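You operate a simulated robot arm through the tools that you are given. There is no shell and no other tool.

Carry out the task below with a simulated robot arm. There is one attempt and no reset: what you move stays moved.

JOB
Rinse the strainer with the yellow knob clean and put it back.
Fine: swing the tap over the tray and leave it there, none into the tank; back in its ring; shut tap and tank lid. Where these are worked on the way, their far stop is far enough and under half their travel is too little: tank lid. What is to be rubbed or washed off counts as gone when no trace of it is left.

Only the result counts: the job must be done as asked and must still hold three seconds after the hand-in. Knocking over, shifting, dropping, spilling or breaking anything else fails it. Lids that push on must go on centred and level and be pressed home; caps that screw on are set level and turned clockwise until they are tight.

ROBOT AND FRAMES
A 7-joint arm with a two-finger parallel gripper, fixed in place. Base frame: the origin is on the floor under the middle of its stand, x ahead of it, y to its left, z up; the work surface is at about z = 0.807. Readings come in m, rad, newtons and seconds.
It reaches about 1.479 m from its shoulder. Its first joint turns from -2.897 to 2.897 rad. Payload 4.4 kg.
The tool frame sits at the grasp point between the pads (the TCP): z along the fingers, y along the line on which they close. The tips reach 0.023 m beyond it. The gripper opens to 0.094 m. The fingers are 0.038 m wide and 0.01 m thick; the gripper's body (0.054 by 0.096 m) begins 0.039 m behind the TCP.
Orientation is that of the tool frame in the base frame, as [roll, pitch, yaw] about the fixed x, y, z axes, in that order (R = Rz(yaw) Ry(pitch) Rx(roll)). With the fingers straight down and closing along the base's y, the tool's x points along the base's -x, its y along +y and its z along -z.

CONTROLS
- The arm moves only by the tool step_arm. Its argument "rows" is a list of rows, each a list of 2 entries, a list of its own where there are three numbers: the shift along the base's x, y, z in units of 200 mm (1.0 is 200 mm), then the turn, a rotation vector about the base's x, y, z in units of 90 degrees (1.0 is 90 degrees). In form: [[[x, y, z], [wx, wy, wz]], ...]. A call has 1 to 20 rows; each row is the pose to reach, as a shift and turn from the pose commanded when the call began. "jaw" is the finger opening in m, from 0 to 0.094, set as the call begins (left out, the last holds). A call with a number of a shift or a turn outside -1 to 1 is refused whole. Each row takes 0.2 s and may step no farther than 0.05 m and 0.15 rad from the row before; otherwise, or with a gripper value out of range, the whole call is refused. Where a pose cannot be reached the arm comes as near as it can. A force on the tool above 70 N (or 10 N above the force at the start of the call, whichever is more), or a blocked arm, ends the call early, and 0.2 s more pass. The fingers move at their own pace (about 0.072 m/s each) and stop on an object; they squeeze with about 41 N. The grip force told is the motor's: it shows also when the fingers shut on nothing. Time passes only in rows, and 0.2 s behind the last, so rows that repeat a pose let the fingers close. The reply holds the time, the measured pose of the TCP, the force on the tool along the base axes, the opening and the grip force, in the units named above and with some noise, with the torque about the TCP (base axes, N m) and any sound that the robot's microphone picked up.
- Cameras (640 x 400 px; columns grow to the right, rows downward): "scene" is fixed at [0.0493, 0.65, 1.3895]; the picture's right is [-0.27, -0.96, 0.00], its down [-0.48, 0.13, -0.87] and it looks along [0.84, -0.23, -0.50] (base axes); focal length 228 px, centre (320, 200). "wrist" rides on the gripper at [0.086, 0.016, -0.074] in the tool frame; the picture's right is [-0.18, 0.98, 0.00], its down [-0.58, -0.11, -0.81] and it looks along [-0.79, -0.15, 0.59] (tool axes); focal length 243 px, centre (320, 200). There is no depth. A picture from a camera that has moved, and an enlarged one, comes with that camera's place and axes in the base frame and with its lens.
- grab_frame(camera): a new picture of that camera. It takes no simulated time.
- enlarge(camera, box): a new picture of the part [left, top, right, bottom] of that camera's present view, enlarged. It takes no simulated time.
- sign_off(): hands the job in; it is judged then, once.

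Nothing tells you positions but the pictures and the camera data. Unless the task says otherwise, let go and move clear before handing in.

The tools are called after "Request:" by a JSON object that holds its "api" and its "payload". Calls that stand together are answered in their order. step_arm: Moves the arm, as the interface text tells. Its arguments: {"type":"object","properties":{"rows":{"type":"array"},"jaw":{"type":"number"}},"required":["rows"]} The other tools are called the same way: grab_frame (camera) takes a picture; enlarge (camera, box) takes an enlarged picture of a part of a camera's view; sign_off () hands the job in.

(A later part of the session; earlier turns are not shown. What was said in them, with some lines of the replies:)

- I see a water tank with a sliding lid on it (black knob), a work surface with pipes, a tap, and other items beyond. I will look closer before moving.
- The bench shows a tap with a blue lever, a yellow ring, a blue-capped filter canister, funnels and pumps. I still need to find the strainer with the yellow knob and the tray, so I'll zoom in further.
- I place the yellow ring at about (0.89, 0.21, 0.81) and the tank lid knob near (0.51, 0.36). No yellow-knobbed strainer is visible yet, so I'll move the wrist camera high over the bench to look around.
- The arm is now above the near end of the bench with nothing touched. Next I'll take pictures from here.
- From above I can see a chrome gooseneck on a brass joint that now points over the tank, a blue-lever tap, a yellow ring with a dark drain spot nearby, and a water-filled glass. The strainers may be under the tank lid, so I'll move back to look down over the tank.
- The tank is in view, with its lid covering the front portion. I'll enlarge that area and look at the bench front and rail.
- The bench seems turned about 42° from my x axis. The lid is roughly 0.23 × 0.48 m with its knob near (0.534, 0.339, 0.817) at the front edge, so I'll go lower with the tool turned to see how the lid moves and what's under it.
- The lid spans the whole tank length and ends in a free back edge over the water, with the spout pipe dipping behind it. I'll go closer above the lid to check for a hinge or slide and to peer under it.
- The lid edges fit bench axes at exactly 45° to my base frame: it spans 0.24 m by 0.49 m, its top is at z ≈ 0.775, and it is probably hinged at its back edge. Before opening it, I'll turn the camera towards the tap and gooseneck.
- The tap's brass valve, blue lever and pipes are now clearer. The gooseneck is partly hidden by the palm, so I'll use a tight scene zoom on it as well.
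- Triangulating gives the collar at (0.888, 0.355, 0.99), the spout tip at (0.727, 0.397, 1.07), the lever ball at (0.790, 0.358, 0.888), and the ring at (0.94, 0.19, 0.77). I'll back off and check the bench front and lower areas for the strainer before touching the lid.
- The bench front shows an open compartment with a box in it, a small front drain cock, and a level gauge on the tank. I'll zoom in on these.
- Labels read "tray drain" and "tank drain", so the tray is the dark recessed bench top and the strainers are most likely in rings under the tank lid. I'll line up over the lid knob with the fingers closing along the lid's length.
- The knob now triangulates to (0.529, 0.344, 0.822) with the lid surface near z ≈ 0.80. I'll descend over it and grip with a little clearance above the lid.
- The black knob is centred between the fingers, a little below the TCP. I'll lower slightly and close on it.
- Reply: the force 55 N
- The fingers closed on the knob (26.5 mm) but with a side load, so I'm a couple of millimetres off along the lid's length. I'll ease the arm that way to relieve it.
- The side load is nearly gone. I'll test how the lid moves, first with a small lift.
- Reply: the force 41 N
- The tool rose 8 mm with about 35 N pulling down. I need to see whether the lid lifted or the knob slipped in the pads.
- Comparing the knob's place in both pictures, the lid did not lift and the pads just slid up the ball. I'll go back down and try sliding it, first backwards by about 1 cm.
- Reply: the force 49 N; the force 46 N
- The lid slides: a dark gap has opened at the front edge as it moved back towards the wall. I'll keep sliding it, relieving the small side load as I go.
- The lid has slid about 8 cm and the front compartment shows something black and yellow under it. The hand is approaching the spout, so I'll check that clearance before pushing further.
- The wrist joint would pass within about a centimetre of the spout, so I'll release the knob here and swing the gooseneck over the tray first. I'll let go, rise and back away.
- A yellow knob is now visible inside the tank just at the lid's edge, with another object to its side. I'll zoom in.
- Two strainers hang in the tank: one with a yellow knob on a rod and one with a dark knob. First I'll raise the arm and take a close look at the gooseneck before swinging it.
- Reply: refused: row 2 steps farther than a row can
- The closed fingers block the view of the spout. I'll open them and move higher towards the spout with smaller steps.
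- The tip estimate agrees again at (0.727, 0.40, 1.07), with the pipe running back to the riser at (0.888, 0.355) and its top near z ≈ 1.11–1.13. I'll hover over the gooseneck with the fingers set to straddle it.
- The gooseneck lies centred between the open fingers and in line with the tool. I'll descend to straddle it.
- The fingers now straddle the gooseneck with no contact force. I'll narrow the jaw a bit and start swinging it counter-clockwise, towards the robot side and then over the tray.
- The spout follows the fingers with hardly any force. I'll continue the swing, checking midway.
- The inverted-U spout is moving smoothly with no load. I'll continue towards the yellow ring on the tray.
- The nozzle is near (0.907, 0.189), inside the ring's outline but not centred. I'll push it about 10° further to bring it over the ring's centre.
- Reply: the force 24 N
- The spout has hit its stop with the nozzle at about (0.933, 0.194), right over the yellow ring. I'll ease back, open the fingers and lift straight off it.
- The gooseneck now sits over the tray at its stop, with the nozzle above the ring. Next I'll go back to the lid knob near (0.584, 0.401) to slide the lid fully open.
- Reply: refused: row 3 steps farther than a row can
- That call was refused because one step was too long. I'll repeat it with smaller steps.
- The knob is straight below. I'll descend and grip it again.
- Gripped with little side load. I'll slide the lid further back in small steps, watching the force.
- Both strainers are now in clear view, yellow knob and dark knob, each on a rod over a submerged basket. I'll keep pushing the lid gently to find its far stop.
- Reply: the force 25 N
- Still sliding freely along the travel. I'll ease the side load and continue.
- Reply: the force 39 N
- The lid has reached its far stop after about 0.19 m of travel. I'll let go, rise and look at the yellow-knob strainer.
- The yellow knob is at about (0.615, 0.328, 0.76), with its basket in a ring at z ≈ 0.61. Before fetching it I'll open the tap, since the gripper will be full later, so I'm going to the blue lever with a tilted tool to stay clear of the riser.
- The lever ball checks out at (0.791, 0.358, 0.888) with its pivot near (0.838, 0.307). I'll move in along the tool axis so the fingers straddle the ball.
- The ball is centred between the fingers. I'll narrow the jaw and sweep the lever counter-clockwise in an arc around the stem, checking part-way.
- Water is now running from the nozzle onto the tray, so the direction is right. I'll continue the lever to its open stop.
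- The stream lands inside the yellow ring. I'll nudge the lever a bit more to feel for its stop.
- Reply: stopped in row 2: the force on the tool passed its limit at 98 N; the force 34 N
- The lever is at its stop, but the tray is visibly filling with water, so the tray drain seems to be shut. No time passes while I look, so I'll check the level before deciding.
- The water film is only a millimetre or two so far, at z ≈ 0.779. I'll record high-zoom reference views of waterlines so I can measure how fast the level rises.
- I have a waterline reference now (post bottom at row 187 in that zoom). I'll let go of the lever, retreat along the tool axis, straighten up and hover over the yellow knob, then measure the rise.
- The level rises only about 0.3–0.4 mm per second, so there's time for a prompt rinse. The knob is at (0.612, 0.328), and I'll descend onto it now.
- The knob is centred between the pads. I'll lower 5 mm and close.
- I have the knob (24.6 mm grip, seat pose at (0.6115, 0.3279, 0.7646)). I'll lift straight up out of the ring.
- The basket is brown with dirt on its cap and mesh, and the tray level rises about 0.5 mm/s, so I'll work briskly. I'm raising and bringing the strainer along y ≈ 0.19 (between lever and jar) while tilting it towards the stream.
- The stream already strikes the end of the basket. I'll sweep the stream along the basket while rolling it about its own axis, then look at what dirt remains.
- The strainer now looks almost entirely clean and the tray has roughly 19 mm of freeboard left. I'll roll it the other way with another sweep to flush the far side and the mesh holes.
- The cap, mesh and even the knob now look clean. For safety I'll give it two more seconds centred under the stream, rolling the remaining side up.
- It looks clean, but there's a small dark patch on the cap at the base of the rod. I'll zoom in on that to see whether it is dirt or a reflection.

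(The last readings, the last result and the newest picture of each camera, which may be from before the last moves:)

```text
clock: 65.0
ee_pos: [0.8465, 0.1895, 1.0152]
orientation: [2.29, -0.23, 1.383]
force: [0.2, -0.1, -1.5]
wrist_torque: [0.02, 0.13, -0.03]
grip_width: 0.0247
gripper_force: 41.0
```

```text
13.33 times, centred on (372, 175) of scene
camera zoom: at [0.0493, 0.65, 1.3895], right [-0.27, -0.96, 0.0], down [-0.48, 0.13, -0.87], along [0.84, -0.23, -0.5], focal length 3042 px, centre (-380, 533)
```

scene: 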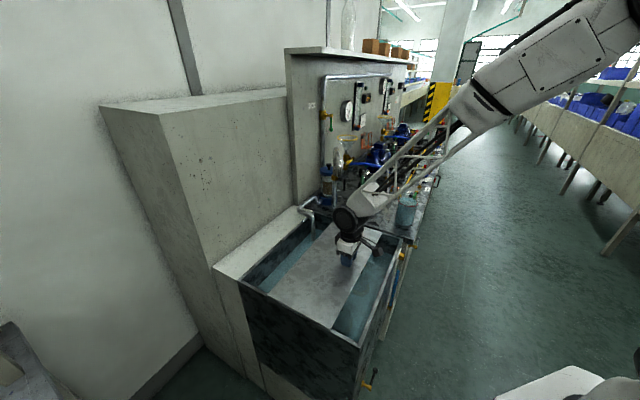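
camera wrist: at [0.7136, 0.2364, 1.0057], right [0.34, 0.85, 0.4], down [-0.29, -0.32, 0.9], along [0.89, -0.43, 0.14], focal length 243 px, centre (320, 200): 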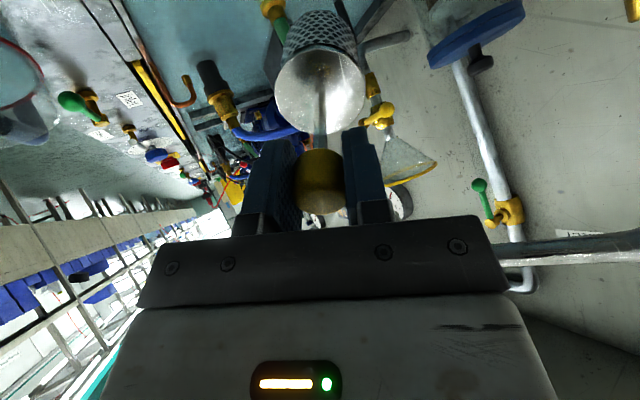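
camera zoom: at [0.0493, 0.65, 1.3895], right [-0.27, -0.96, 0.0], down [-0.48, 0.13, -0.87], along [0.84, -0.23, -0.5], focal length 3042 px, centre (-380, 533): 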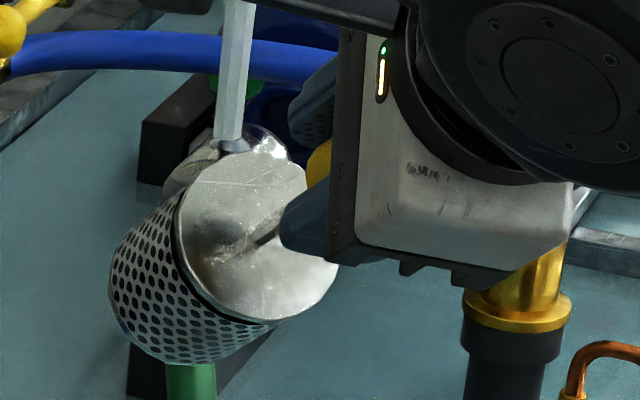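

That patch is just the mirror image of the fingers and yellow knob in the polished cap. I'll un-roll under the stream for a last rinse and then retreat back along the same path.

Request:
{"api": "step_arm", "payload": {"rows": [[[0.05, 0, 0], [-0.0728, 0, 0.0611]], [[0.1, 0, 0], [-0.1455, 0, 0.1222]], [[0.05, 0, 0], [-0.2183, 0, 0.1833]], [[0.0, 0, 0], [-0.2911, 0, 0.2443]], [[-0.05, 0, 0], [-0.3639, 0, 0.3054]], [[-0.1, 0, 0], [-0.4366, 0, 0.3665]], [[-0.2, 0, 0.03], [-0.5094, 0, 0.4276]], [[-0.35, 0, 0.06], [-0.5822, 0, 0.4887]], [[-0.5, 0, 0.1], [-0.6549, 0, 0.5498]], [[-0.65, 0, 0.13], [-0.7277, 0, 0.6109]], [[-0.75, 0, 0.13], [-0.8005, 0, 0.6719]], [[-0.82, 0, 0.13], [-0.8732, 0, 0.733]], [[-0.85, 0, 0.13], [-0.9117, 0, 0.7653]]], "jaw": 0.0}}

Request:
{"api": "enlarge", "payload": {"camera": "scene", "box": [330, 140, 430, 240]}}

Request:
{"api": "enlarge", "payload": {"camera": "wrist", "box": [230, 0, 410, 220]}}

```text
clock: 67.8
ee_pos: [0.6771, 0.1894, 1.0392]
orientation: [-3.131, 0.866, -3.129]
force: [0.5, 0.0, -2.4]
wrist_torque: [-0.02, 0.15, -0.02]
grip_width: 0.0243
gripper_force: 40.6
```

```text
4.00 times, centred on (380, 190) of scene
camera zoom: at [0.0493, 0.65, 1.3895], right [-0.27, -0.96, 0.0], down [-0.48, 0.13, -0.87], along [0.84, -0.23, -0.5], focal length 913 px, centre (80, 240)
```

zoom: 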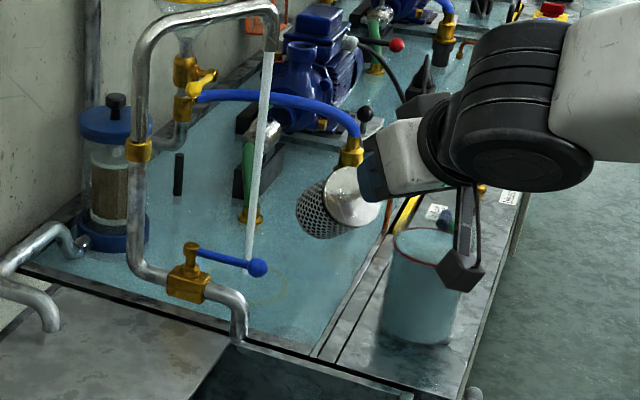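

```text
1.82 times, centred on (320, 110) of wrist
camera zoom: at [0.5639, 0.2051, 1.0231], right [0.11, 0.98, 0.13], down [-0.24, -0.1, 0.97], along [0.96, -0.14, 0.22], focal length 441 px, centre (320, 364)
```

zoom: 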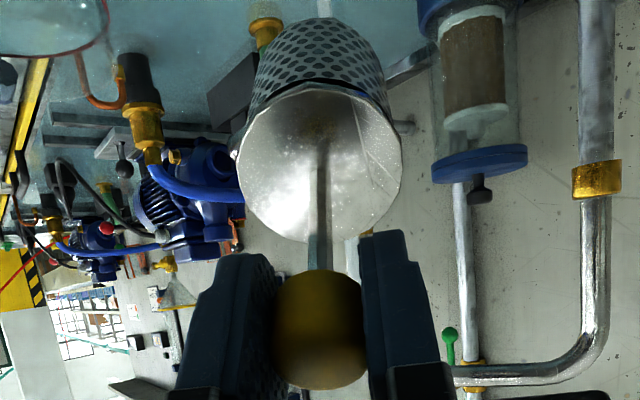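

The strainer is clean in both views. I'll straighten up over the tank and then lower it into its ring.

Request:
{"api": "step_arm", "payload": {"rows": [[[-0.02, 0, 0], [0, 0.09, 0]], [[-0.06, 0.06, 0], [0, 0.18, 0]], [[-0.12, 0.18, 0], [0, 0.27, 0]], [[-0.18, 0.33, -0.02], [0, 0.36, 0]], [[-0.24, 0.48, -0.1], [0, 0.45, 0]], [[-0.3, 0.62, -0.22], [0, 0.54, 0]], [[-0.33, 0.69, -0.38], [0, 0.55, 0]]], "jaw": 0.0}}

Request:
{"api": "enlarge", "payload": {"camera": "scene", "box": [330, 190, 420, 290]}}

Request:
{"api": "grab_frame", "payload": {"camera": "wrist"}}

Request:
{"api": "enlarge", "payload": {"camera": "scene", "box": [318, 196, 342, 211]}}

```text
clock: 69.4
ee_pos: [0.6085, 0.3286, 0.9634]
orientation: [-3.141, 0.002, -3.135]
force: [0.0, -0.2, -1.3]
wrist_torque: [0.01, -0.02, 0.03]
grip_width: 0.0248
gripper_force: 41.1
```

```text
4.00 times, centred on (375, 240) of scene
camera zoom: at [0.0493, 0.65, 1.3895], right [-0.27, -0.96, 0.0], down [-0.48, 0.13, -0.87], along [0.84, -0.23, -0.5], focal length 913 px, centre (100, 40)
```

zoom: 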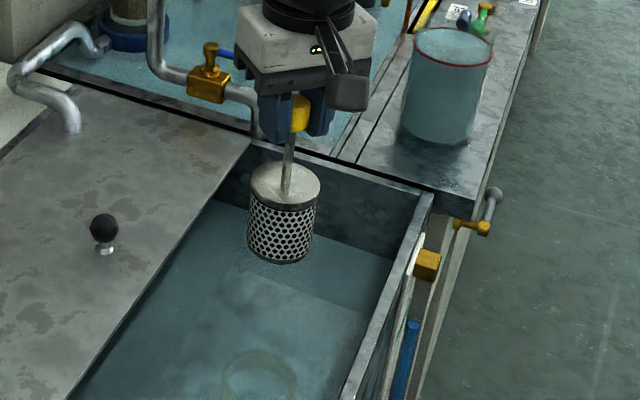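

```text
taken
camera wrist: at [0.5235, 0.3442, 1.0399], right [0.18, 0.98, 0.0], down [0.58, -0.11, 0.81], along [0.79, -0.14, -0.59], focal length 243 px, centre (320, 200)
```

wrist: 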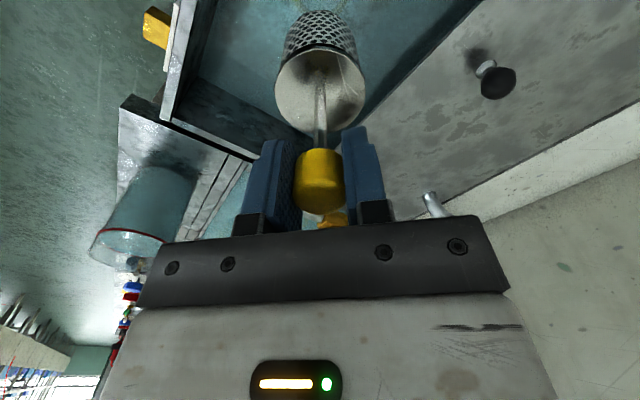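

```text
16.00 times, centred on (330, 204) of scene
camera zoom: at [0.0493, 0.65, 1.3895], right [-0.27, -0.96, 0.0], down [-0.48, 0.13, -0.87], along [0.84, -0.23, -0.5], focal length 3651 px, centre (160, 144)
```

zoom: 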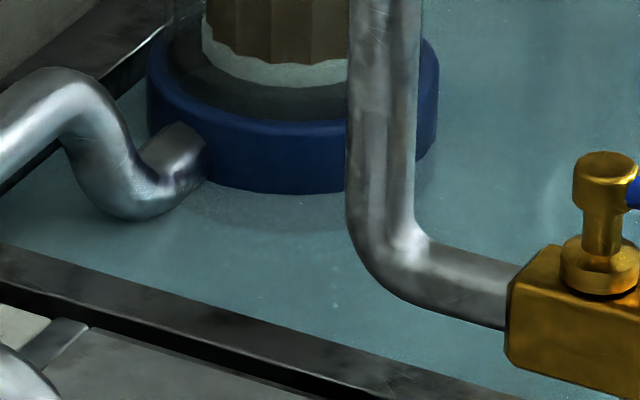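

The strainer is clean and back over its ring in the same pose as when lifted. I'll lower it straight down.

Request:
{"api": "step_arm", "payload": {"rows": [[[0, 0, -0.2], [0, 0, 0]], [[0, 0, -0.42], [0, 0, 0]], [[0, 0, -0.64], [0, 0, 0]], [[0, 0, -0.8], [0, 0, 0]], [[0, 0, -0.92], [0, 0, 0]], [[0, 0, -0.99], [0, 0, 0]]], "jaw": 0.0}}

Request:
{"api": "enlarge", "payload": {"camera": "scene", "box": [340, 230, 410, 300]}}

Request:
{"api": "grab_frame", "payload": {"camera": "wrist"}}

```text
clock: 70.8
ee_pos: [0.6122, 0.327, 0.7667]
orientation: [-3.141, 0.002, -3.134]
force: [0.4, 0.5, -1.4]
wrist_torque: [0.0, 0.02, 0.03]
grip_width: 0.0243
gripper_force: 41.1
```

```text
5.71 times, centred on (375, 265) of scene
camera zoom: at [0.0493, 0.65, 1.3895], right [-0.27, -0.96, 0.0], down [-0.48, 0.13, -0.87], along [0.84, -0.23, -0.5], focal length 1304 px, centre (6, -171)
```

zoom: 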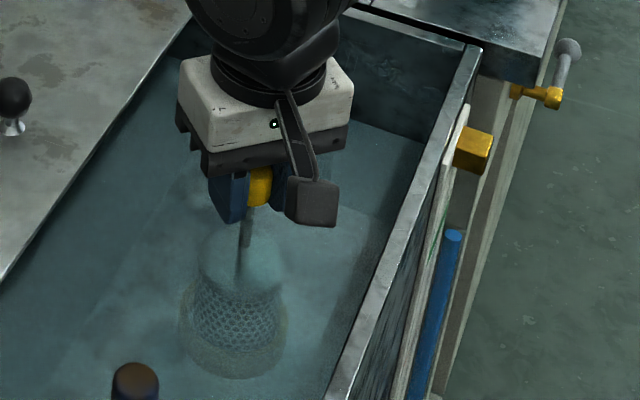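

```text
taken
camera wrist: at [0.5245, 0.343, 0.8418], right [0.18, 0.98, 0.0], down [0.58, -0.11, 0.81], along [0.79, -0.14, -0.59], focal length 243 px, centre (320, 200)
```

wrist: 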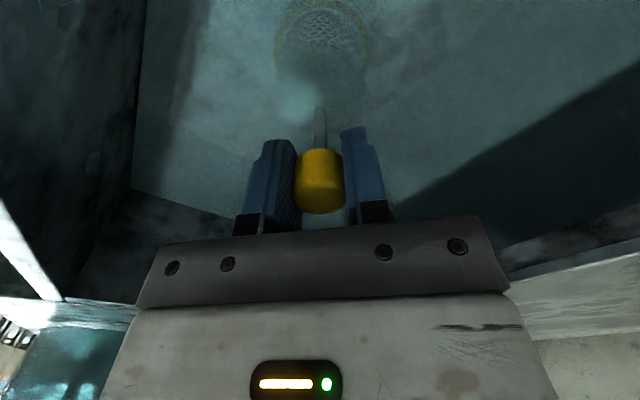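

The basket is inside its ring, 2 mm above the seat. I'll set it down, then open and rise.

Request:
{"api": "step_arm", "payload": {"rows": [[[0, 0, -0.013], [0, 0, 0]]], "jaw": 0.0}}

Request:
{"api": "step_arm", "payload": {"rows": [[[0, 0, 0], [0, 0, 0]], [[0, 0, 0.02], [0, 0, 0]]], "jaw": 0.07}}

Request:
{"api": "grab_frame", "payload": {"camera": "wrist"}}

Request:
{"api": "enlarge", "payload": {"camera": "scene", "box": [340, 230, 410, 300]}}

```text
clock: 71.2
ee_pos: [0.6119, 0.3284, 0.7656]
orientation: [-3.141, 0.0, -3.134]
force: [-3.2, -3.1, 14.2]
wrist_torque: [-0.17, 0.29, -0.04]
grip_width: 0.0245
gripper_force: 41.0
```

```text
clock: 71.8
ee_pos: [0.6111, 0.3274, 0.7681]
orientation: [3.14, 0.001, -3.134]
force: [0.2, -0.1, -0.4]
wrist_torque: [-0.01, -0.02, -0.05]
grip_width: 0.0701
gripper_force: 0.0
```

```text
taken
camera wrist: at [0.524, 0.3431, 0.843], right [0.18, 0.98, 0.0], down [0.58, -0.1, 0.81], along [0.79, -0.14, -0.59], focal length 243 px, centre (320, 200)
```

wrist: 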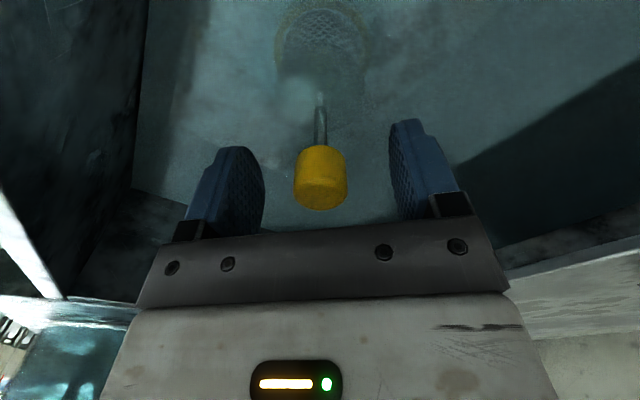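

```text
5.71 times, centred on (375, 265) of scene
camera zoom: at [0.0493, 0.65, 1.3895], right [-0.27, -0.96, 0.0], down [-0.48, 0.13, -0.87], along [0.84, -0.23, -0.5], focal length 1304 px, centre (6, -171)
```

zoom: 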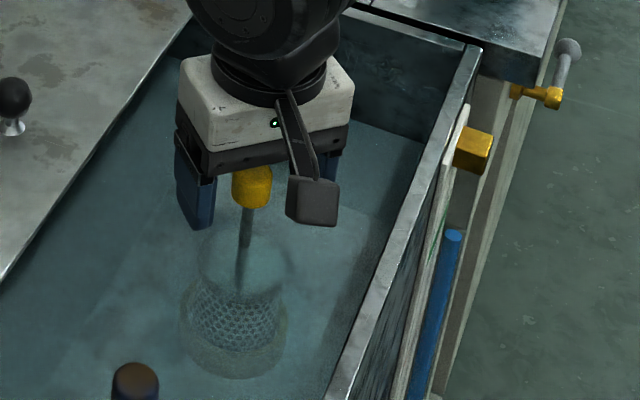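

The strainer is seated and released. I'll rise and return straight to the tap lever to shut the water off.

Request:
{"api": "step_arm", "payload": {"rows": [[[0, 0, 0.24], [0, 0, 0]], [[0, 0, 0.48], [0, 0, 0]], [[0, 0, 0.72], [0, 0, 0]], [[0.06, -0.03, 0.92], [0, -0.08, 0]], [[0.2, -0.12, 1.0], [0, -0.16, 0]], [[0.38, -0.24, 1.0], [0, -0.245, 0]], [[0.55, -0.36, 1.0], [0, -0.328, 0]], [[0.62, -0.405, 1.0], [0, -0.333, 0]]], "jaw": 0.07}}

Request:
{"api": "grab_frame", "payload": {"camera": "wrist"}}

Request:
{"api": "enlarge", "payload": {"camera": "scene", "box": [318, 196, 342, 211]}}

Request:
{"api": "enlarge", "payload": {"camera": "scene", "box": [310, 140, 430, 300]}}

```text
clock: 73.6
ee_pos: [0.7353, 0.2462, 0.9684]
orientation: [-3.138, 0.525, -3.135]
force: [0.6, 0.6, -0.2]
wrist_torque: [-0.01, 0.04, -0.01]
grip_width: 0.0702
gripper_force: 0.0
```

```text
taken
camera wrist: at [0.6228, 0.2619, 0.9898], right [0.15, 0.98, 0.09], down [0.1, -0.11, 0.99], along [0.98, -0.14, -0.11], focal length 243 px, centre (320, 200)
```

wrist: 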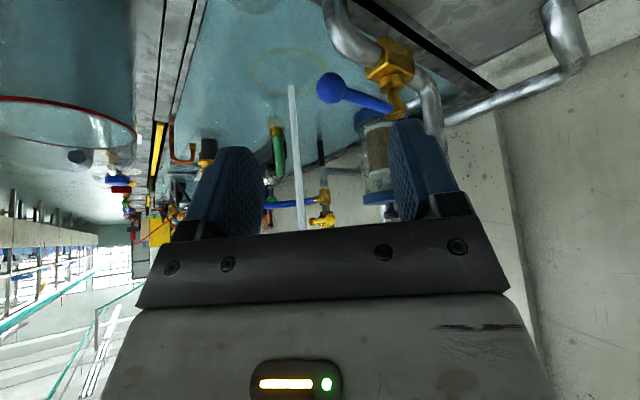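

```text
16.00 times, centred on (330, 204) of scene
camera zoom: at [0.0493, 0.65, 1.3895], right [-0.27, -0.96, 0.0], down [-0.48, 0.13, -0.87], along [0.84, -0.23, -0.5], focal length 3651 px, centre (160, 144)
```

zoom: 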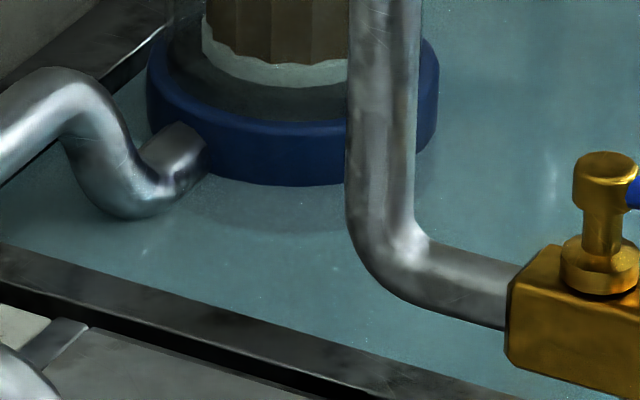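

```text
2.50 times, centred on (370, 220) of scene
camera zoom: at [0.0493, 0.65, 1.3895], right [-0.27, -0.96, 0.0], down [-0.48, 0.13, -0.87], along [0.84, -0.23, -0.5], focal length 570 px, centre (195, 150)
```

zoom: 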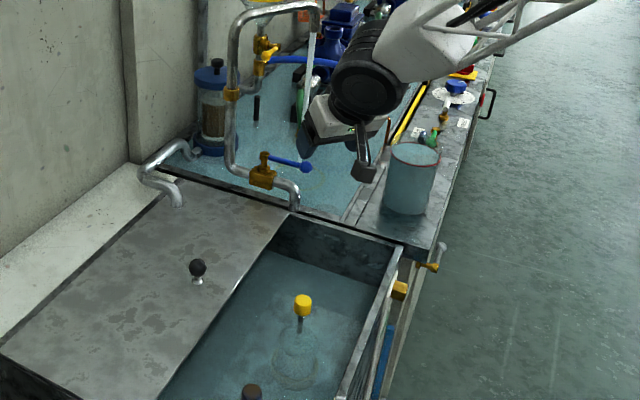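

The level has risen about 14 mm. The lever ball is at (0.792, 0.253), so I'll move in to straddle it.

Request:
{"api": "step_arm", "payload": {"rows": [[[0.12, 0.016, -0.2], [0, 0, 0]], [[0.243, 0.032, -0.4], [0, 0, 0]]], "jaw": 0.07}}

Request:
{"api": "grab_frame", "payload": {"camera": "wrist"}}

```text
clock: 74.2
ee_pos: [0.7828, 0.2526, 0.8887]
orientation: [-3.138, 0.525, -3.134]
force: [0.4, 0.6, 0.4]
wrist_torque: [0.02, 0.01, 0.0]
grip_width: 0.0701
gripper_force: 0.1
```

```text
taken
camera wrist: at [0.6711, 0.269, 0.9103], right [0.15, 0.98, 0.09], down [0.1, -0.11, 0.99], along [0.98, -0.14, -0.11], focal length 243 px, centre (320, 200)
```

wrist: 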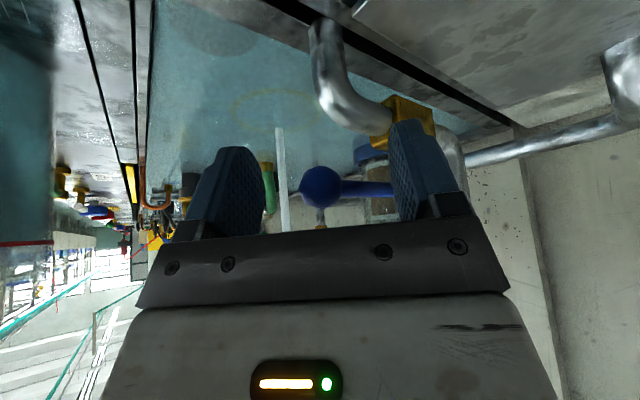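

The ball is between the fingers. I'll sweep the lever back towards its shut position.

Request:
{"api": "step_arm", "payload": {"rows": [[[-0.065, 0.112, 0], [0, 0, 0]], [[-0.108, 0.195, 0], [0, 0, 0]], [[-0.128, 0.286, 0], [0, 0, 0]], [[-0.125, 0.379, 0], [0, 0, 0]], [[-0.097, 0.468, 0], [0, 0, 0]], [[-0.047, 0.547, 0], [0, 0, 0]]], "jaw": 0.04}}

Request:
{"api": "grab_frame", "payload": {"camera": "wrist"}}

Request:
{"api": "enlarge", "payload": {"camera": "scene", "box": [310, 130, 410, 230]}}

Request:
{"api": "enlarge", "payload": {"camera": "scene", "box": [318, 196, 342, 211]}}

```text
clock: 75.6
ee_pos: [0.7756, 0.3617, 0.8884]
orientation: [-3.136, 0.523, -3.136]
force: [-0.4, -1.9, -3.8]
wrist_torque: [0.04, 0.08, -0.02]
grip_width: 0.0405
gripper_force: 0.5
```

```text
taken
camera wrist: at [0.6625, 0.3779, 0.9103], right [0.15, 0.98, 0.09], down [0.1, -0.1, 0.99], along [0.98, -0.14, -0.11], focal length 243 px, centre (320, 200)
```

wrist: 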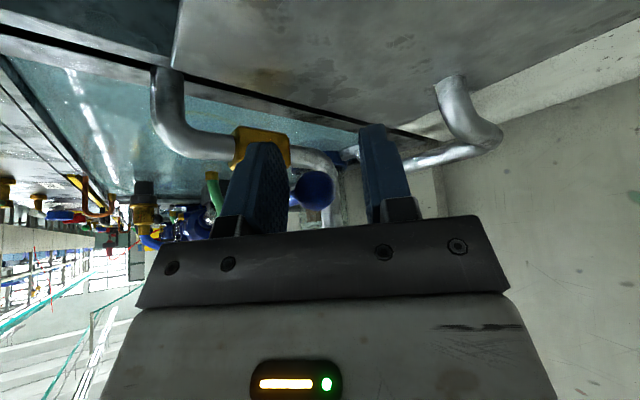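

```text
4.00 times, centred on (360, 180) of scene
camera zoom: at [0.0493, 0.65, 1.3895], right [-0.27, -0.96, 0.0], down [-0.48, 0.13, -0.87], along [0.84, -0.23, -0.5], focal length 913 px, centre (160, 280)
```

zoom: 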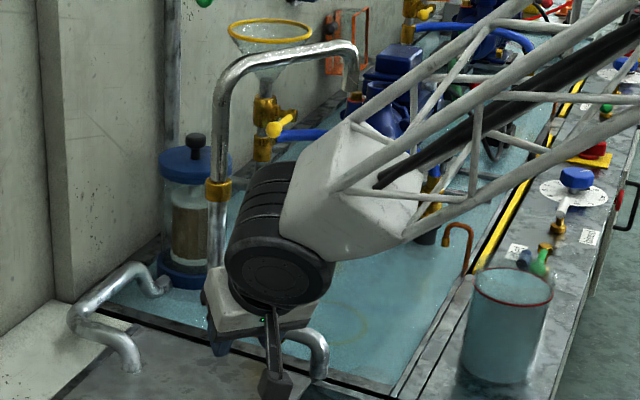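

```text
16.00 times, centred on (330, 204) of scene
camera zoom: at [0.0493, 0.65, 1.3895], right [-0.27, -0.96, 0.0], down [-0.48, 0.13, -0.87], along [0.84, -0.23, -0.5], focal length 3651 px, centre (160, 144)
```

zoom: 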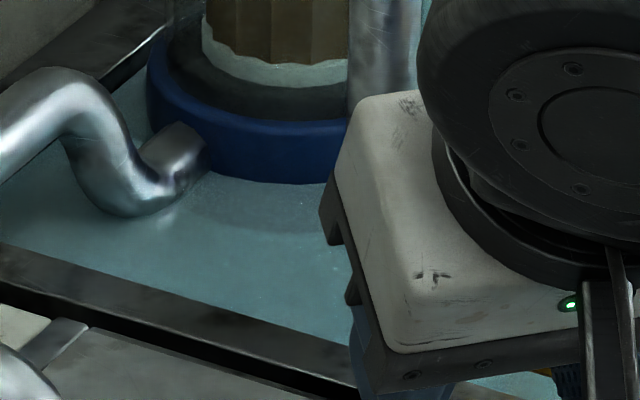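

The stream has nearly or fully stopped. I'll press the lever gently the last few degrees against its shut stop.

Request:
{"api": "step_arm", "payload": {"rows": [[[0.012, 0.014, 0], [0, 0, 0]], [[0.024, 0.028, 0], [0, 0, 0]], [[0.034, 0.04, 0], [0, 0, 0]]], "jaw": 0.04}}

Request:
{"api": "grab_frame", "payload": {"camera": "wrist"}}

Request:
{"api": "enlarge", "payload": {"camera": "scene", "box": [340, 135, 390, 185]}}

```text
clock: 76.4
ee_pos: [0.7791, 0.3691, 0.8845]
orientation: [-3.135, 0.519, -3.134]
force: [-56.4, -28.3, -11.6]
wrist_torque: [0.25, -0.12, -2.18]
grip_width: 0.0528
gripper_force: 14.6
```

```text
taken
camera wrist: at [0.6671, 0.3853, 0.9072], right [0.16, 0.98, 0.09], down [0.1, -0.1, 0.99], along [0.98, -0.15, -0.12], focal length 243 px, centre (320, 200)
```

wrist: 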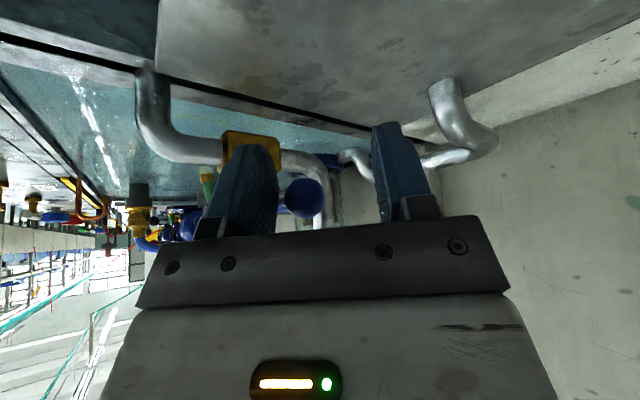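

```text
8.00 times, centred on (365, 160) of scene
camera zoom: at [0.0493, 0.65, 1.3895], right [-0.27, -0.96, 0.0], down [-0.48, 0.13, -0.87], along [0.84, -0.23, -0.5], focal length 1825 px, centre (-40, 520)
```

zoom: 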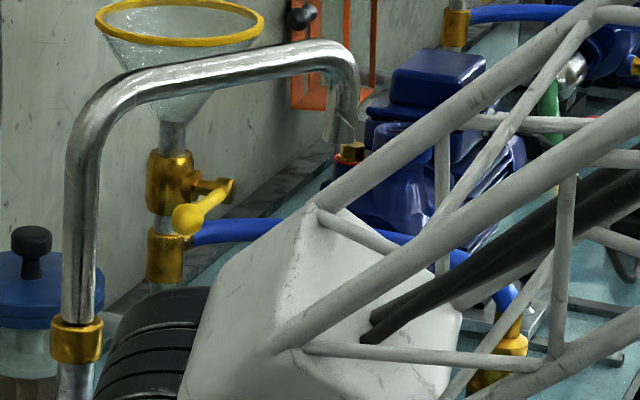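

The lever is firmly at its shut stop and no water leaves the nozzle. I'll back off, open the fingers and withdraw along the tool axis.

Request:
{"api": "step_arm", "payload": {"rows": [[[-0.03, -0.035, 0], [0, 0, 0]], [[-0.045, -0.04, 0.0], [0, 0, 0]], [[-0.16, -0.04, 0.2], [0, 0, 0]], [[-0.28, -0.04, 0.4], [0, 0, 0]], [[-0.4, -0.04, 0.6], [0, 0, 0]]], "jaw": 0.07}}

Request:
{"api": "grab_frame", "payload": {"camera": "wrist"}}

Request:
{"api": "enlarge", "payload": {"camera": "scene", "box": [310, 130, 430, 300]}}

Request:
{"api": "enlarge", "payload": {"camera": "scene", "box": [318, 196, 342, 211]}}

```text
clock: 77.6
ee_pos: [0.7015, 0.3629, 1.0073]
orientation: [-3.136, 0.522, -3.136]
force: [0.7, -0.8, -0.4]
wrist_torque: [-0.02, -0.01, 0.02]
grip_width: 0.0699
gripper_force: 0.1
```

```text
taken
camera wrist: at [0.5887, 0.379, 1.0291], right [0.15, 0.98, 0.09], down [0.1, -0.1, 0.99], along [0.98, -0.14, -0.12], focal length 243 px, centre (320, 200)
```

wrist: 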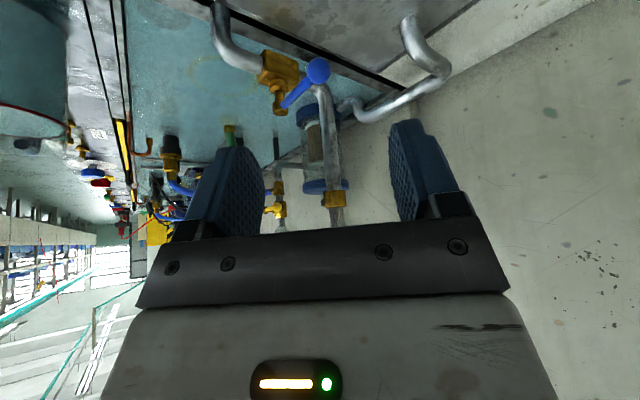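

```text
2.35 times, centred on (370, 215) of scene
camera zoom: at [0.0493, 0.65, 1.3895], right [-0.27, -0.96, 0.0], down [-0.48, 0.13, -0.87], along [0.84, -0.23, -0.5], focal length 537 px, centre (202, 165)
```

zoom: 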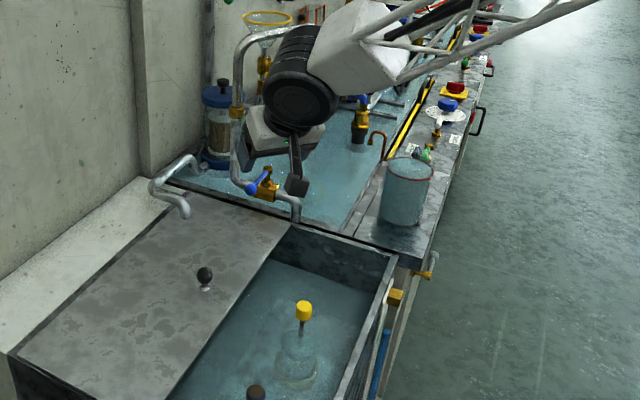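

```text
16.00 times, centred on (330, 204) of scene
camera zoom: at [0.0493, 0.65, 1.3895], right [-0.27, -0.96, 0.0], down [-0.48, 0.13, -0.87], along [0.84, -0.23, -0.5], focal length 3651 px, centre (160, 144)
```

zoom: 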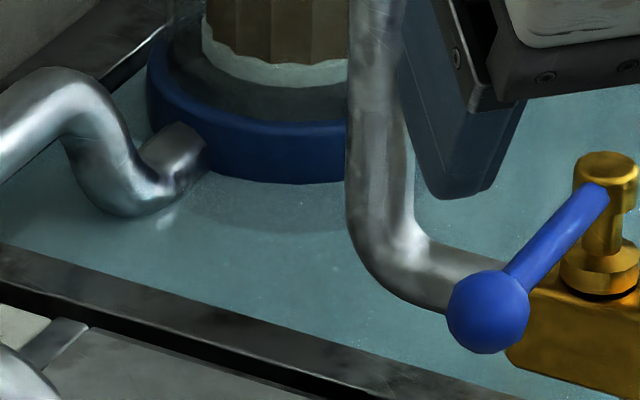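

The tap is shut with its lever back in its original place, and the tray water stands still well below the rim. Let me check the strainer's seat against the earlier view before closing the lid.

Request:
{"api": "enlarge", "payload": {"camera": "scene", "box": [330, 230, 410, 330]}}

Request:
{"api": "enlarge", "payload": {"camera": "scene", "box": [352, 245, 406, 300]}}

```text
4.00 times, centred on (370, 280) of scene
camera zoom: at [0.0493, 0.65, 1.3895], right [-0.27, -0.96, 0.0], down [-0.48, 0.13, -0.87], along [0.84, -0.23, -0.5], focal length 913 px, centre (120, -120)
```

zoom: 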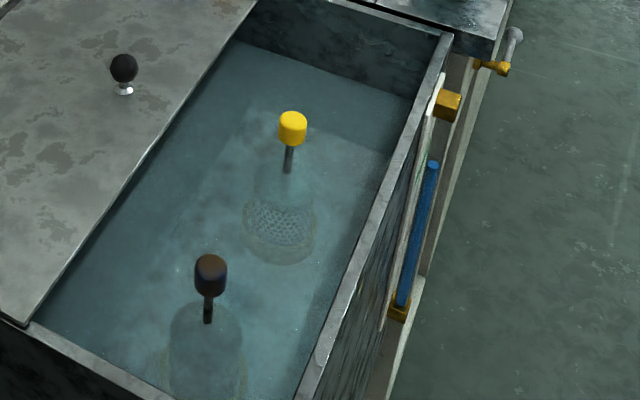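

```text
7.27 times, centred on (379, 272) of scene
camera zoom: at [0.0493, 0.65, 1.3895], right [-0.27, -0.96, 0.0], down [-0.48, 0.13, -0.87], along [0.84, -0.23, -0.5], focal length 1659 px, centre (-109, -327)
```

zoom: 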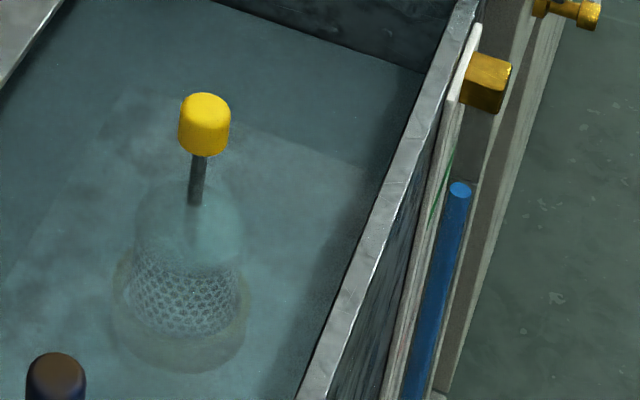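

The strainer sits in its ring, clean and upright. Next I'll move to the lid knob near (0.664, 0.481), straightening the tool and turning it to close along the lid's length.

Request:
{"api": "step_arm", "payload": {"rows": [[[-0.1, 0.07, 0.03], [0, 0.085, 0]], [[-0.2, 0.14, 0.06], [0, 0.17, 0]], [[-0.3, 0.21, 0.09], [0, 0.255, 0]], [[-0.41, 0.285, 0.115], [0, 0.333, 0]]], "jaw": 0.07}}

Request:
{"api": "step_arm", "payload": {"rows": [[[0.03, 0.05, -0.05], [0, 0, 0.084]], [[0.06, 0.1, -0.1], [0, 0, 0.168]], [[0.1, 0.15, -0.17], [0, 0, 0.252]], [[0.14, 0.2, -0.24], [0, 0, 0.336]], [[0.18, 0.25, -0.32], [0, 0, 0.42]], [[0.215, 0.3, -0.4], [0, 0, 0.5]]]}}

Request:
{"api": "grab_frame", "payload": {"camera": "wrist"}}

```text
clock: 78.6
ee_pos: [0.619, 0.4206, 1.0306]
orientation: [-3.141, 0.002, -3.136]
force: [-0.6, -0.4, -0.6]
wrist_torque: [0.0, -0.03, 0.02]
grip_width: 0.0699
gripper_force: 0.1
```

```text
clock: 80.0
ee_pos: [0.6623, 0.4802, 0.9513]
orientation: [-3.142, 0.003, -2.348]
force: [0.0, 1.2, -0.1]
wrist_torque: [-0.03, -0.03, 0.0]
grip_width: 0.07
gripper_force: 0.0
```

```text
taken
camera wrist: at [0.5899, 0.43, 1.0259], right [-0.57, 0.82, 0.0], down [0.48, 0.34, 0.81], along [0.66, 0.46, -0.59], focal length 243 px, centre (320, 200)
```

wrist: 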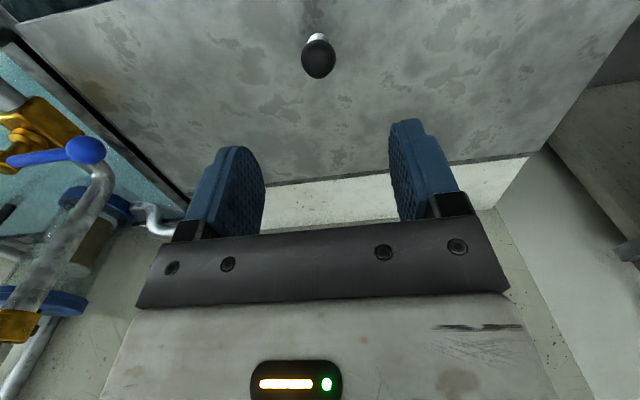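

The knob is directly below. I'll descend, grip it and relieve any side load.

Request:
{"api": "step_arm", "payload": {"rows": [[[0.004, -0.004, -0.2], [0, 0, -0.005]], [[0.004, -0.004, -0.4], [0, 0, -0.005]], [[0.004, -0.004, -0.55], [0, 0, -0.005]], [[0.004, -0.004, -0.592], [0, 0, -0.005]]], "jaw": 0.07}}

Request:
{"api": "step_arm", "payload": {"rows": [[[0, 0, 0], [0, 0, 0]], [[0, 0, 0], [0, 0, 0]], [[0, 0, 0], [0, 0, 0]]], "jaw": 0.0}}

```text
clock: 81.0
ee_pos: [0.6632, 0.4783, 0.8322]
orientation: [-3.141, 0.003, -2.358]
force: [0.4, -0.3, -0.1]
wrist_torque: [0.0, 0.02, 0.01]
grip_width: 0.0698
gripper_force: 0.1
```

```text
clock: 81.8
ee_pos: [0.6629, 0.4803, 0.8325]
orientation: [-3.141, 0.002, -2.358]
force: [-11.4, 12.7, -1.1]
wrist_torque: [0.17, -0.09, -0.05]
grip_width: 0.0264
gripper_force: 45.4
```

Gripped. I'll slide the lid back towards the front, watching the force as its edge passes over the strainer knobs.

Request:
{"api": "step_arm", "payload": {"rows": [[[-0.072, -0.068, 0], [0, 0, 0]], [[-0.142, -0.138, 0], [0, 0, 0]], [[-0.212, -0.208, 0], [0, 0, 0]], [[-0.252, -0.248, 0], [0, 0, 0]]], "jaw": 0.0}}

Request:
{"api": "enlarge", "payload": {"camera": "scene", "box": [200, 180, 420, 330]}}

```text
clock: 82.8
ee_pos: [0.6122, 0.4285, 0.832]
orientation: [-3.141, -0.001, -2.356]
force: [-8.2, 10.2, -10.8]
wrist_torque: [-0.26, 0.32, -0.07]
grip_width: 0.0265
gripper_force: 45.1
```

```text
2.67 times, centred on (310, 255) of scene
camera zoom: at [0.0493, 0.65, 1.3895], right [-0.27, -0.96, 0.0], down [-0.48, 0.13, -0.87], along [0.84, -0.23, -0.5], focal length 608 px, centre (347, 53)
```

zoom: 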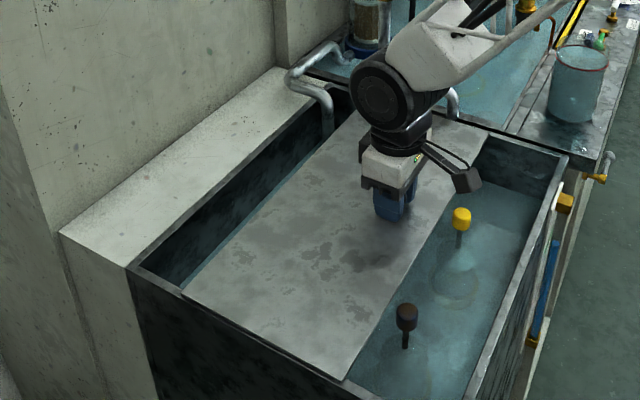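

Request:
{"api": "step_arm", "payload": {"rows": [[[-0.036, -0.035, 0.003], [0, 0, 0]], [[-0.072, -0.07, 0.003], [0, 0, 0]], [[-0.108, -0.106, 0.003], [0, 0, 0]], [[-0.144, -0.142, 0.003], [0, 0, 0]]], "jaw": 0.0}}

Request:
{"api": "enlarge", "payload": {"camera": "scene", "box": [300, 210, 420, 310]}}

```text
clock: 83.8
ee_pos: [0.5837, 0.3993, 0.8325]
orientation: [-3.141, 0.0, -2.358]
force: [6.5, -5.4, -28.7]
wrist_torque: [-0.12, 0.14, 0.07]
grip_width: 0.0265
gripper_force: 45.1
```

```text
4.00 times, centred on (360, 260) of scene
camera zoom: at [0.0493, 0.65, 1.3895], right [-0.27, -0.96, 0.0], down [-0.48, 0.13, -0.87], along [0.84, -0.23, -0.5], focal length 913 px, centre (160, -40)
```

zoom: 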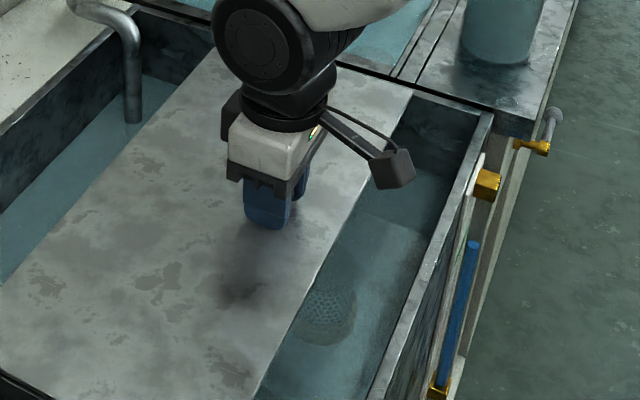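

The lid passes over the yellow knob without touching. I'll continue to the shut position.

Request:
{"api": "step_arm", "payload": {"rows": [[[-0.06, -0.06, -0.003], [0, 0, 0]], [[-0.12, -0.12, -0.003], [0, 0, 0]], [[-0.18, -0.18, -0.003], [0, 0, 0]], [[-0.22, -0.22, -0.003], [0, 0, 0]], [[-0.25, -0.25, -0.003], [0, 0, 0]], [[-0.27, -0.27, -0.003], [0, 0, 0]]], "jaw": 0.0}}

Request:
{"api": "enlarge", "payload": {"camera": "scene", "box": [200, 180, 420, 330]}}

```text
clock: 85.2
ee_pos: [0.529, 0.3469, 0.833]
orientation: [-3.14, 0.001, -2.359]
force: [4.9, -2.9, -21.6]
wrist_torque: [0.4, -0.47, -0.01]
grip_width: 0.0267
gripper_force: 44.7
```

```text
2.67 times, centred on (310, 255) of scene
camera zoom: at [0.0493, 0.65, 1.3895], right [-0.27, -0.96, 0.0], down [-0.48, 0.13, -0.87], along [0.84, -0.23, -0.5], focal length 608 px, centre (347, 53)
```

zoom: 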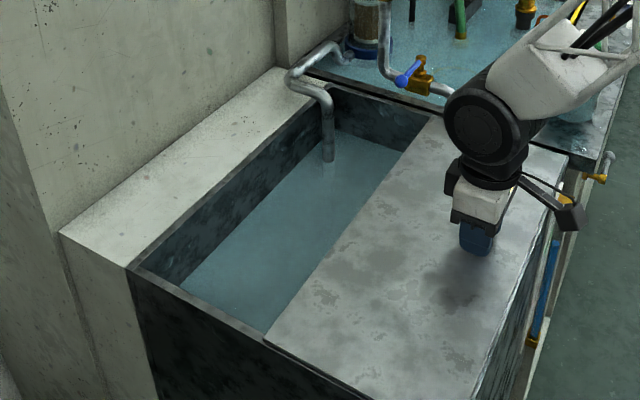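

About 3–4 mm remain to the original shut position. I'll push gently to the stop.

Request:
{"api": "step_arm", "payload": {"rows": [[[-0.007, -0.007, -0.003], [0, 0, 0]], [[-0.014, -0.014, -0.003], [0, 0, 0]], [[-0.02, -0.02, -0.003], [0, 0, 0]], [[-0.024, -0.024, -0.003], [0, 0, 0]]], "jaw": 0.0}}

Request:
{"api": "enlarge", "payload": {"camera": "scene", "box": [200, 180, 420, 330]}}

```text
clock: 86.2
ee_pos: [0.526, 0.3424, 0.8332]
orientation: [-3.142, 0.006, -2.358]
force: [28.3, 20.7, 2.8]
wrist_torque: [0.1, -0.11, -0.01]
grip_width: 0.0268
gripper_force: 44.8
```

```text
2.67 times, centred on (310, 255) of scene
camera zoom: at [0.0493, 0.65, 1.3895], right [-0.27, -0.96, 0.0], down [-0.48, 0.13, -0.87], along [0.84, -0.23, -0.5], focal length 608 px, centre (347, 53)
```

zoom: 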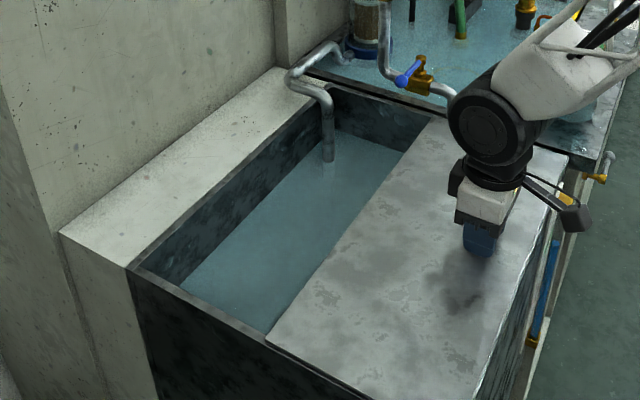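

The lid has met its front stop. I'll relax the push, let go, rise and move clear.

Request:
{"api": "step_arm", "payload": {"rows": [[[0.006, 0.006, 0], [0, 0, 0]], [[0.006, 0.006, 0], [0, 0, 0]]], "jaw": 0.0}}

Request:
{"api": "step_arm", "payload": {"rows": [[[0, 0, 0], [0, 0, 0]], [[0, 0, 0], [0, 0, 0]], [[0, 0, 0.1], [0, 0, 0]], [[0, 0, 0.3], [0, 0, 0]], [[-0.1, -0.1, 0.5], [0, 0, 0]], [[-0.2, -0.2, 0.7], [0, 0, 0]], [[-0.3, -0.3, 0.9], [0, 0, 0]]], "jaw": 0.07}}

Request:
{"api": "grab_frame", "payload": {"camera": "scene"}}

Request:
{"api": "enlarge", "payload": {"camera": "scene", "box": [200, 180, 420, 330]}}

Request:
{"api": "grab_frame", "payload": {"camera": "wrist"}}

Request:
{"api": "enlarge", "payload": {"camera": "scene", "box": [310, 100, 450, 230]}}

```text
clock: 86.8
ee_pos: [0.5265, 0.3427, 0.8318]
orientation: [-3.141, 0.002, -2.358]
force: [6.8, 0.1, 35.3]
wrist_torque: [0.03, -0.07, -0.02]
grip_width: 0.0265
gripper_force: 45.2
```

```text
clock: 88.4
ee_pos: [0.4643, 0.2817, 1.0114]
orientation: [3.141, 0.001, -2.358]
force: [-0.3, 0.1, -0.6]
wrist_torque: [-0.01, -0.01, -0.03]
grip_width: 0.0699
gripper_force: 0.0
```

```text
taken
```

scene: 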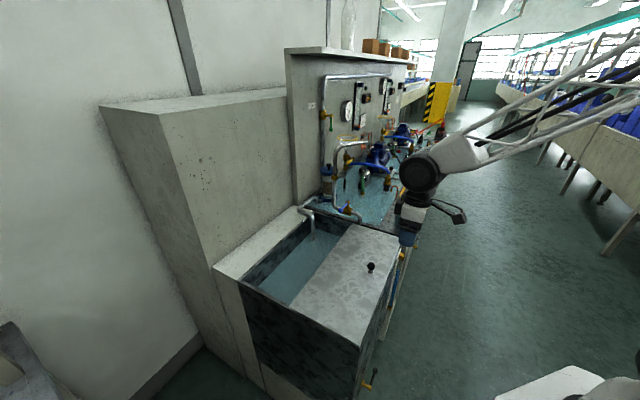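

```text
2.67 times, centred on (310, 255) of scene
camera zoom: at [0.0493, 0.65, 1.3895], right [-0.27, -0.96, 0.0], down [-0.48, 0.13, -0.87], along [0.84, -0.23, -0.5], focal length 608 px, centre (347, 53)
```

zoom: 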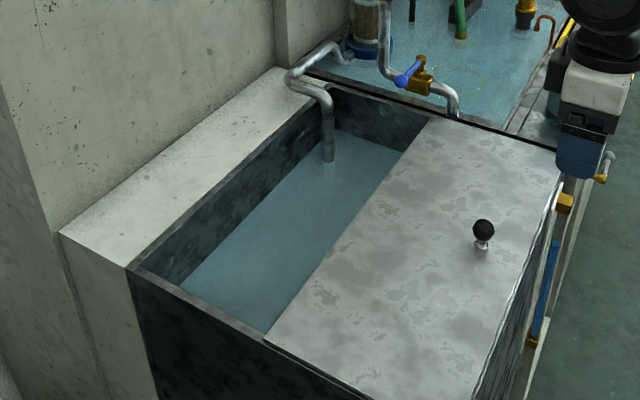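

```text
taken
camera wrist: at [0.392, 0.2327, 1.0867], right [-0.56, 0.83, 0.0], down [0.49, 0.33, 0.81], along [0.67, 0.45, -0.59], focal length 243 px, centre (320, 200)
```

wrist: 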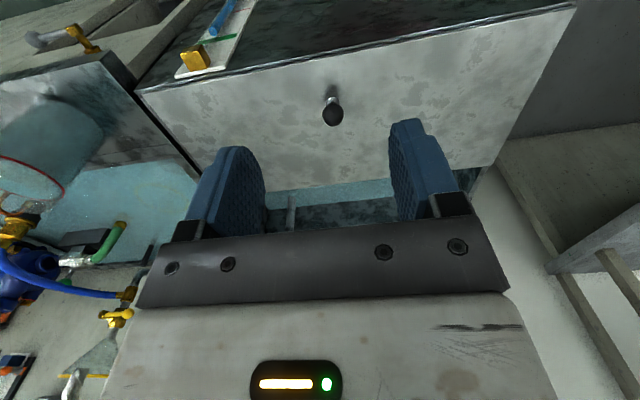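

```text
3.08 times, centred on (380, 165) of scene
camera zoom: at [0.0493, 0.65, 1.3895], right [-0.27, -0.96, 0.0], down [-0.48, 0.13, -0.87], along [0.84, -0.23, -0.5], focal length 702 px, centre (135, 308)
```

zoom: 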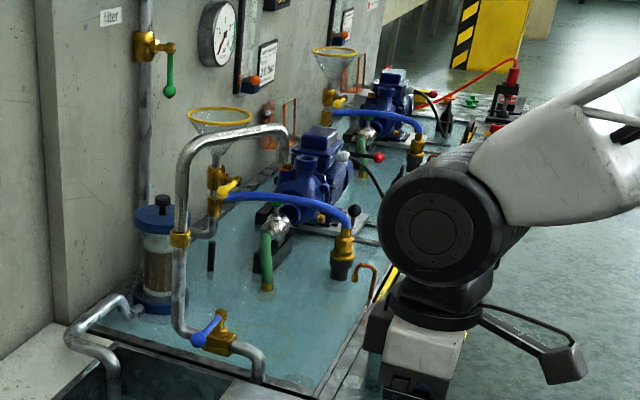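

The strainer is clean and back in its ring, and the lid is at its shut stop. The tap lever is back at its shut stop with no flow, the spout is parked over the tray, and the water there is still below the rim. I'll lift the arm a bit further clear for a last check.

Request:
{"api": "step_arm", "payload": {"rows": [[[-0.1, -0.1, 0.15], [0, 0, 0]], [[-0.2, -0.2, 0.3], [0, 0, 0]], [[-0.3, -0.3, 0.45], [0, 0, 0]]]}}

Request:
{"api": "enlarge", "payload": {"camera": "scene", "box": [310, 130, 440, 240]}}

Request:
{"api": "enlarge", "payload": {"camera": "scene", "box": [318, 196, 342, 211]}}

```text
clock: 89.2
ee_pos: [0.4064, 0.2225, 1.1027]
orientation: [3.141, -0.001, -2.357]
force: [0.1, 0.2, 1.5]
wrist_torque: [0.0, -0.03, -0.02]
grip_width: 0.07
gripper_force: 0.2
```

```text
3.64 times, centred on (375, 185) of scene
camera zoom: at [0.0493, 0.65, 1.3895], right [-0.27, -0.96, 0.0], down [-0.48, 0.13, -0.87], along [0.84, -0.23, -0.5], focal length 830 px, centre (120, 254)
```

zoom: 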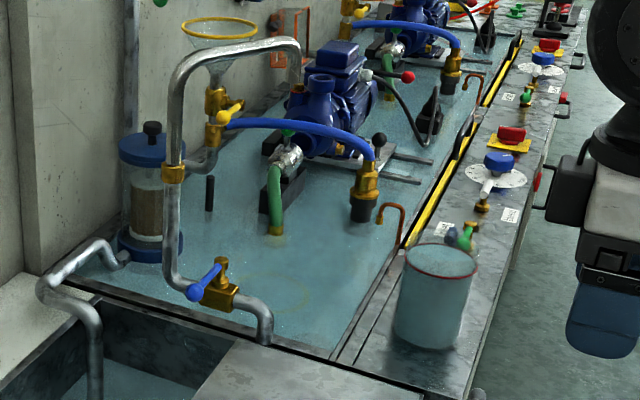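

```text
16.00 times, centred on (330, 204) of scene
camera zoom: at [0.0493, 0.65, 1.3895], right [-0.27, -0.96, 0.0], down [-0.48, 0.13, -0.87], along [0.84, -0.23, -0.5], focal length 3651 px, centre (160, 144)
```

zoom: 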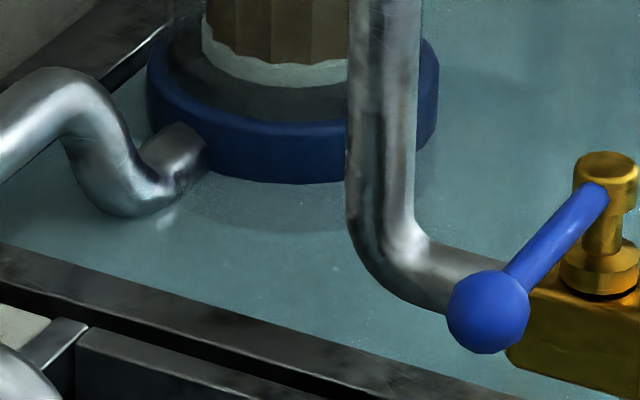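

The tray level has stayed put since the tap was shut (waterline still at row 183), and nothing else has moved. The spout is over the tray, the tap and lid are shut, and the arm is clear, so I'm handing in.

Request:
{"api": "sign_off", "payload": {}}

```text
The job is handed in.
```

I rinsed the yellow-knob strainer under the tap, put it back in its ring in the tank, and handed the job in. I don't have the verdict yet.

- **Strainer:** it was under the running tap for about 9 seconds while I rolled it around. No dirt was visible afterwards on the cap, mesh or knob. I couldn't see its bottom face from either camera.
- **Ring:** it went back on its seat within about 1 mm of its original height, with the basket visibly inside the ring.
- **Tap:** the spout is swung over the tray at its stop and left there, and the lever is back at its shut stop with no flow. All the tap water went into the tray, none into the tank.
- **Tank lid:** I slid it to its far stop to get the strainer out, then back to its front stop, so it is shut.
- **Tray:** the water level rose about 15 mm. It was steady and below the rim when I finished. I left the tray drain as it was, so that water is still there.

Nothing else looked moved or spilled in the last pictures, and the arm is clear of the bench.
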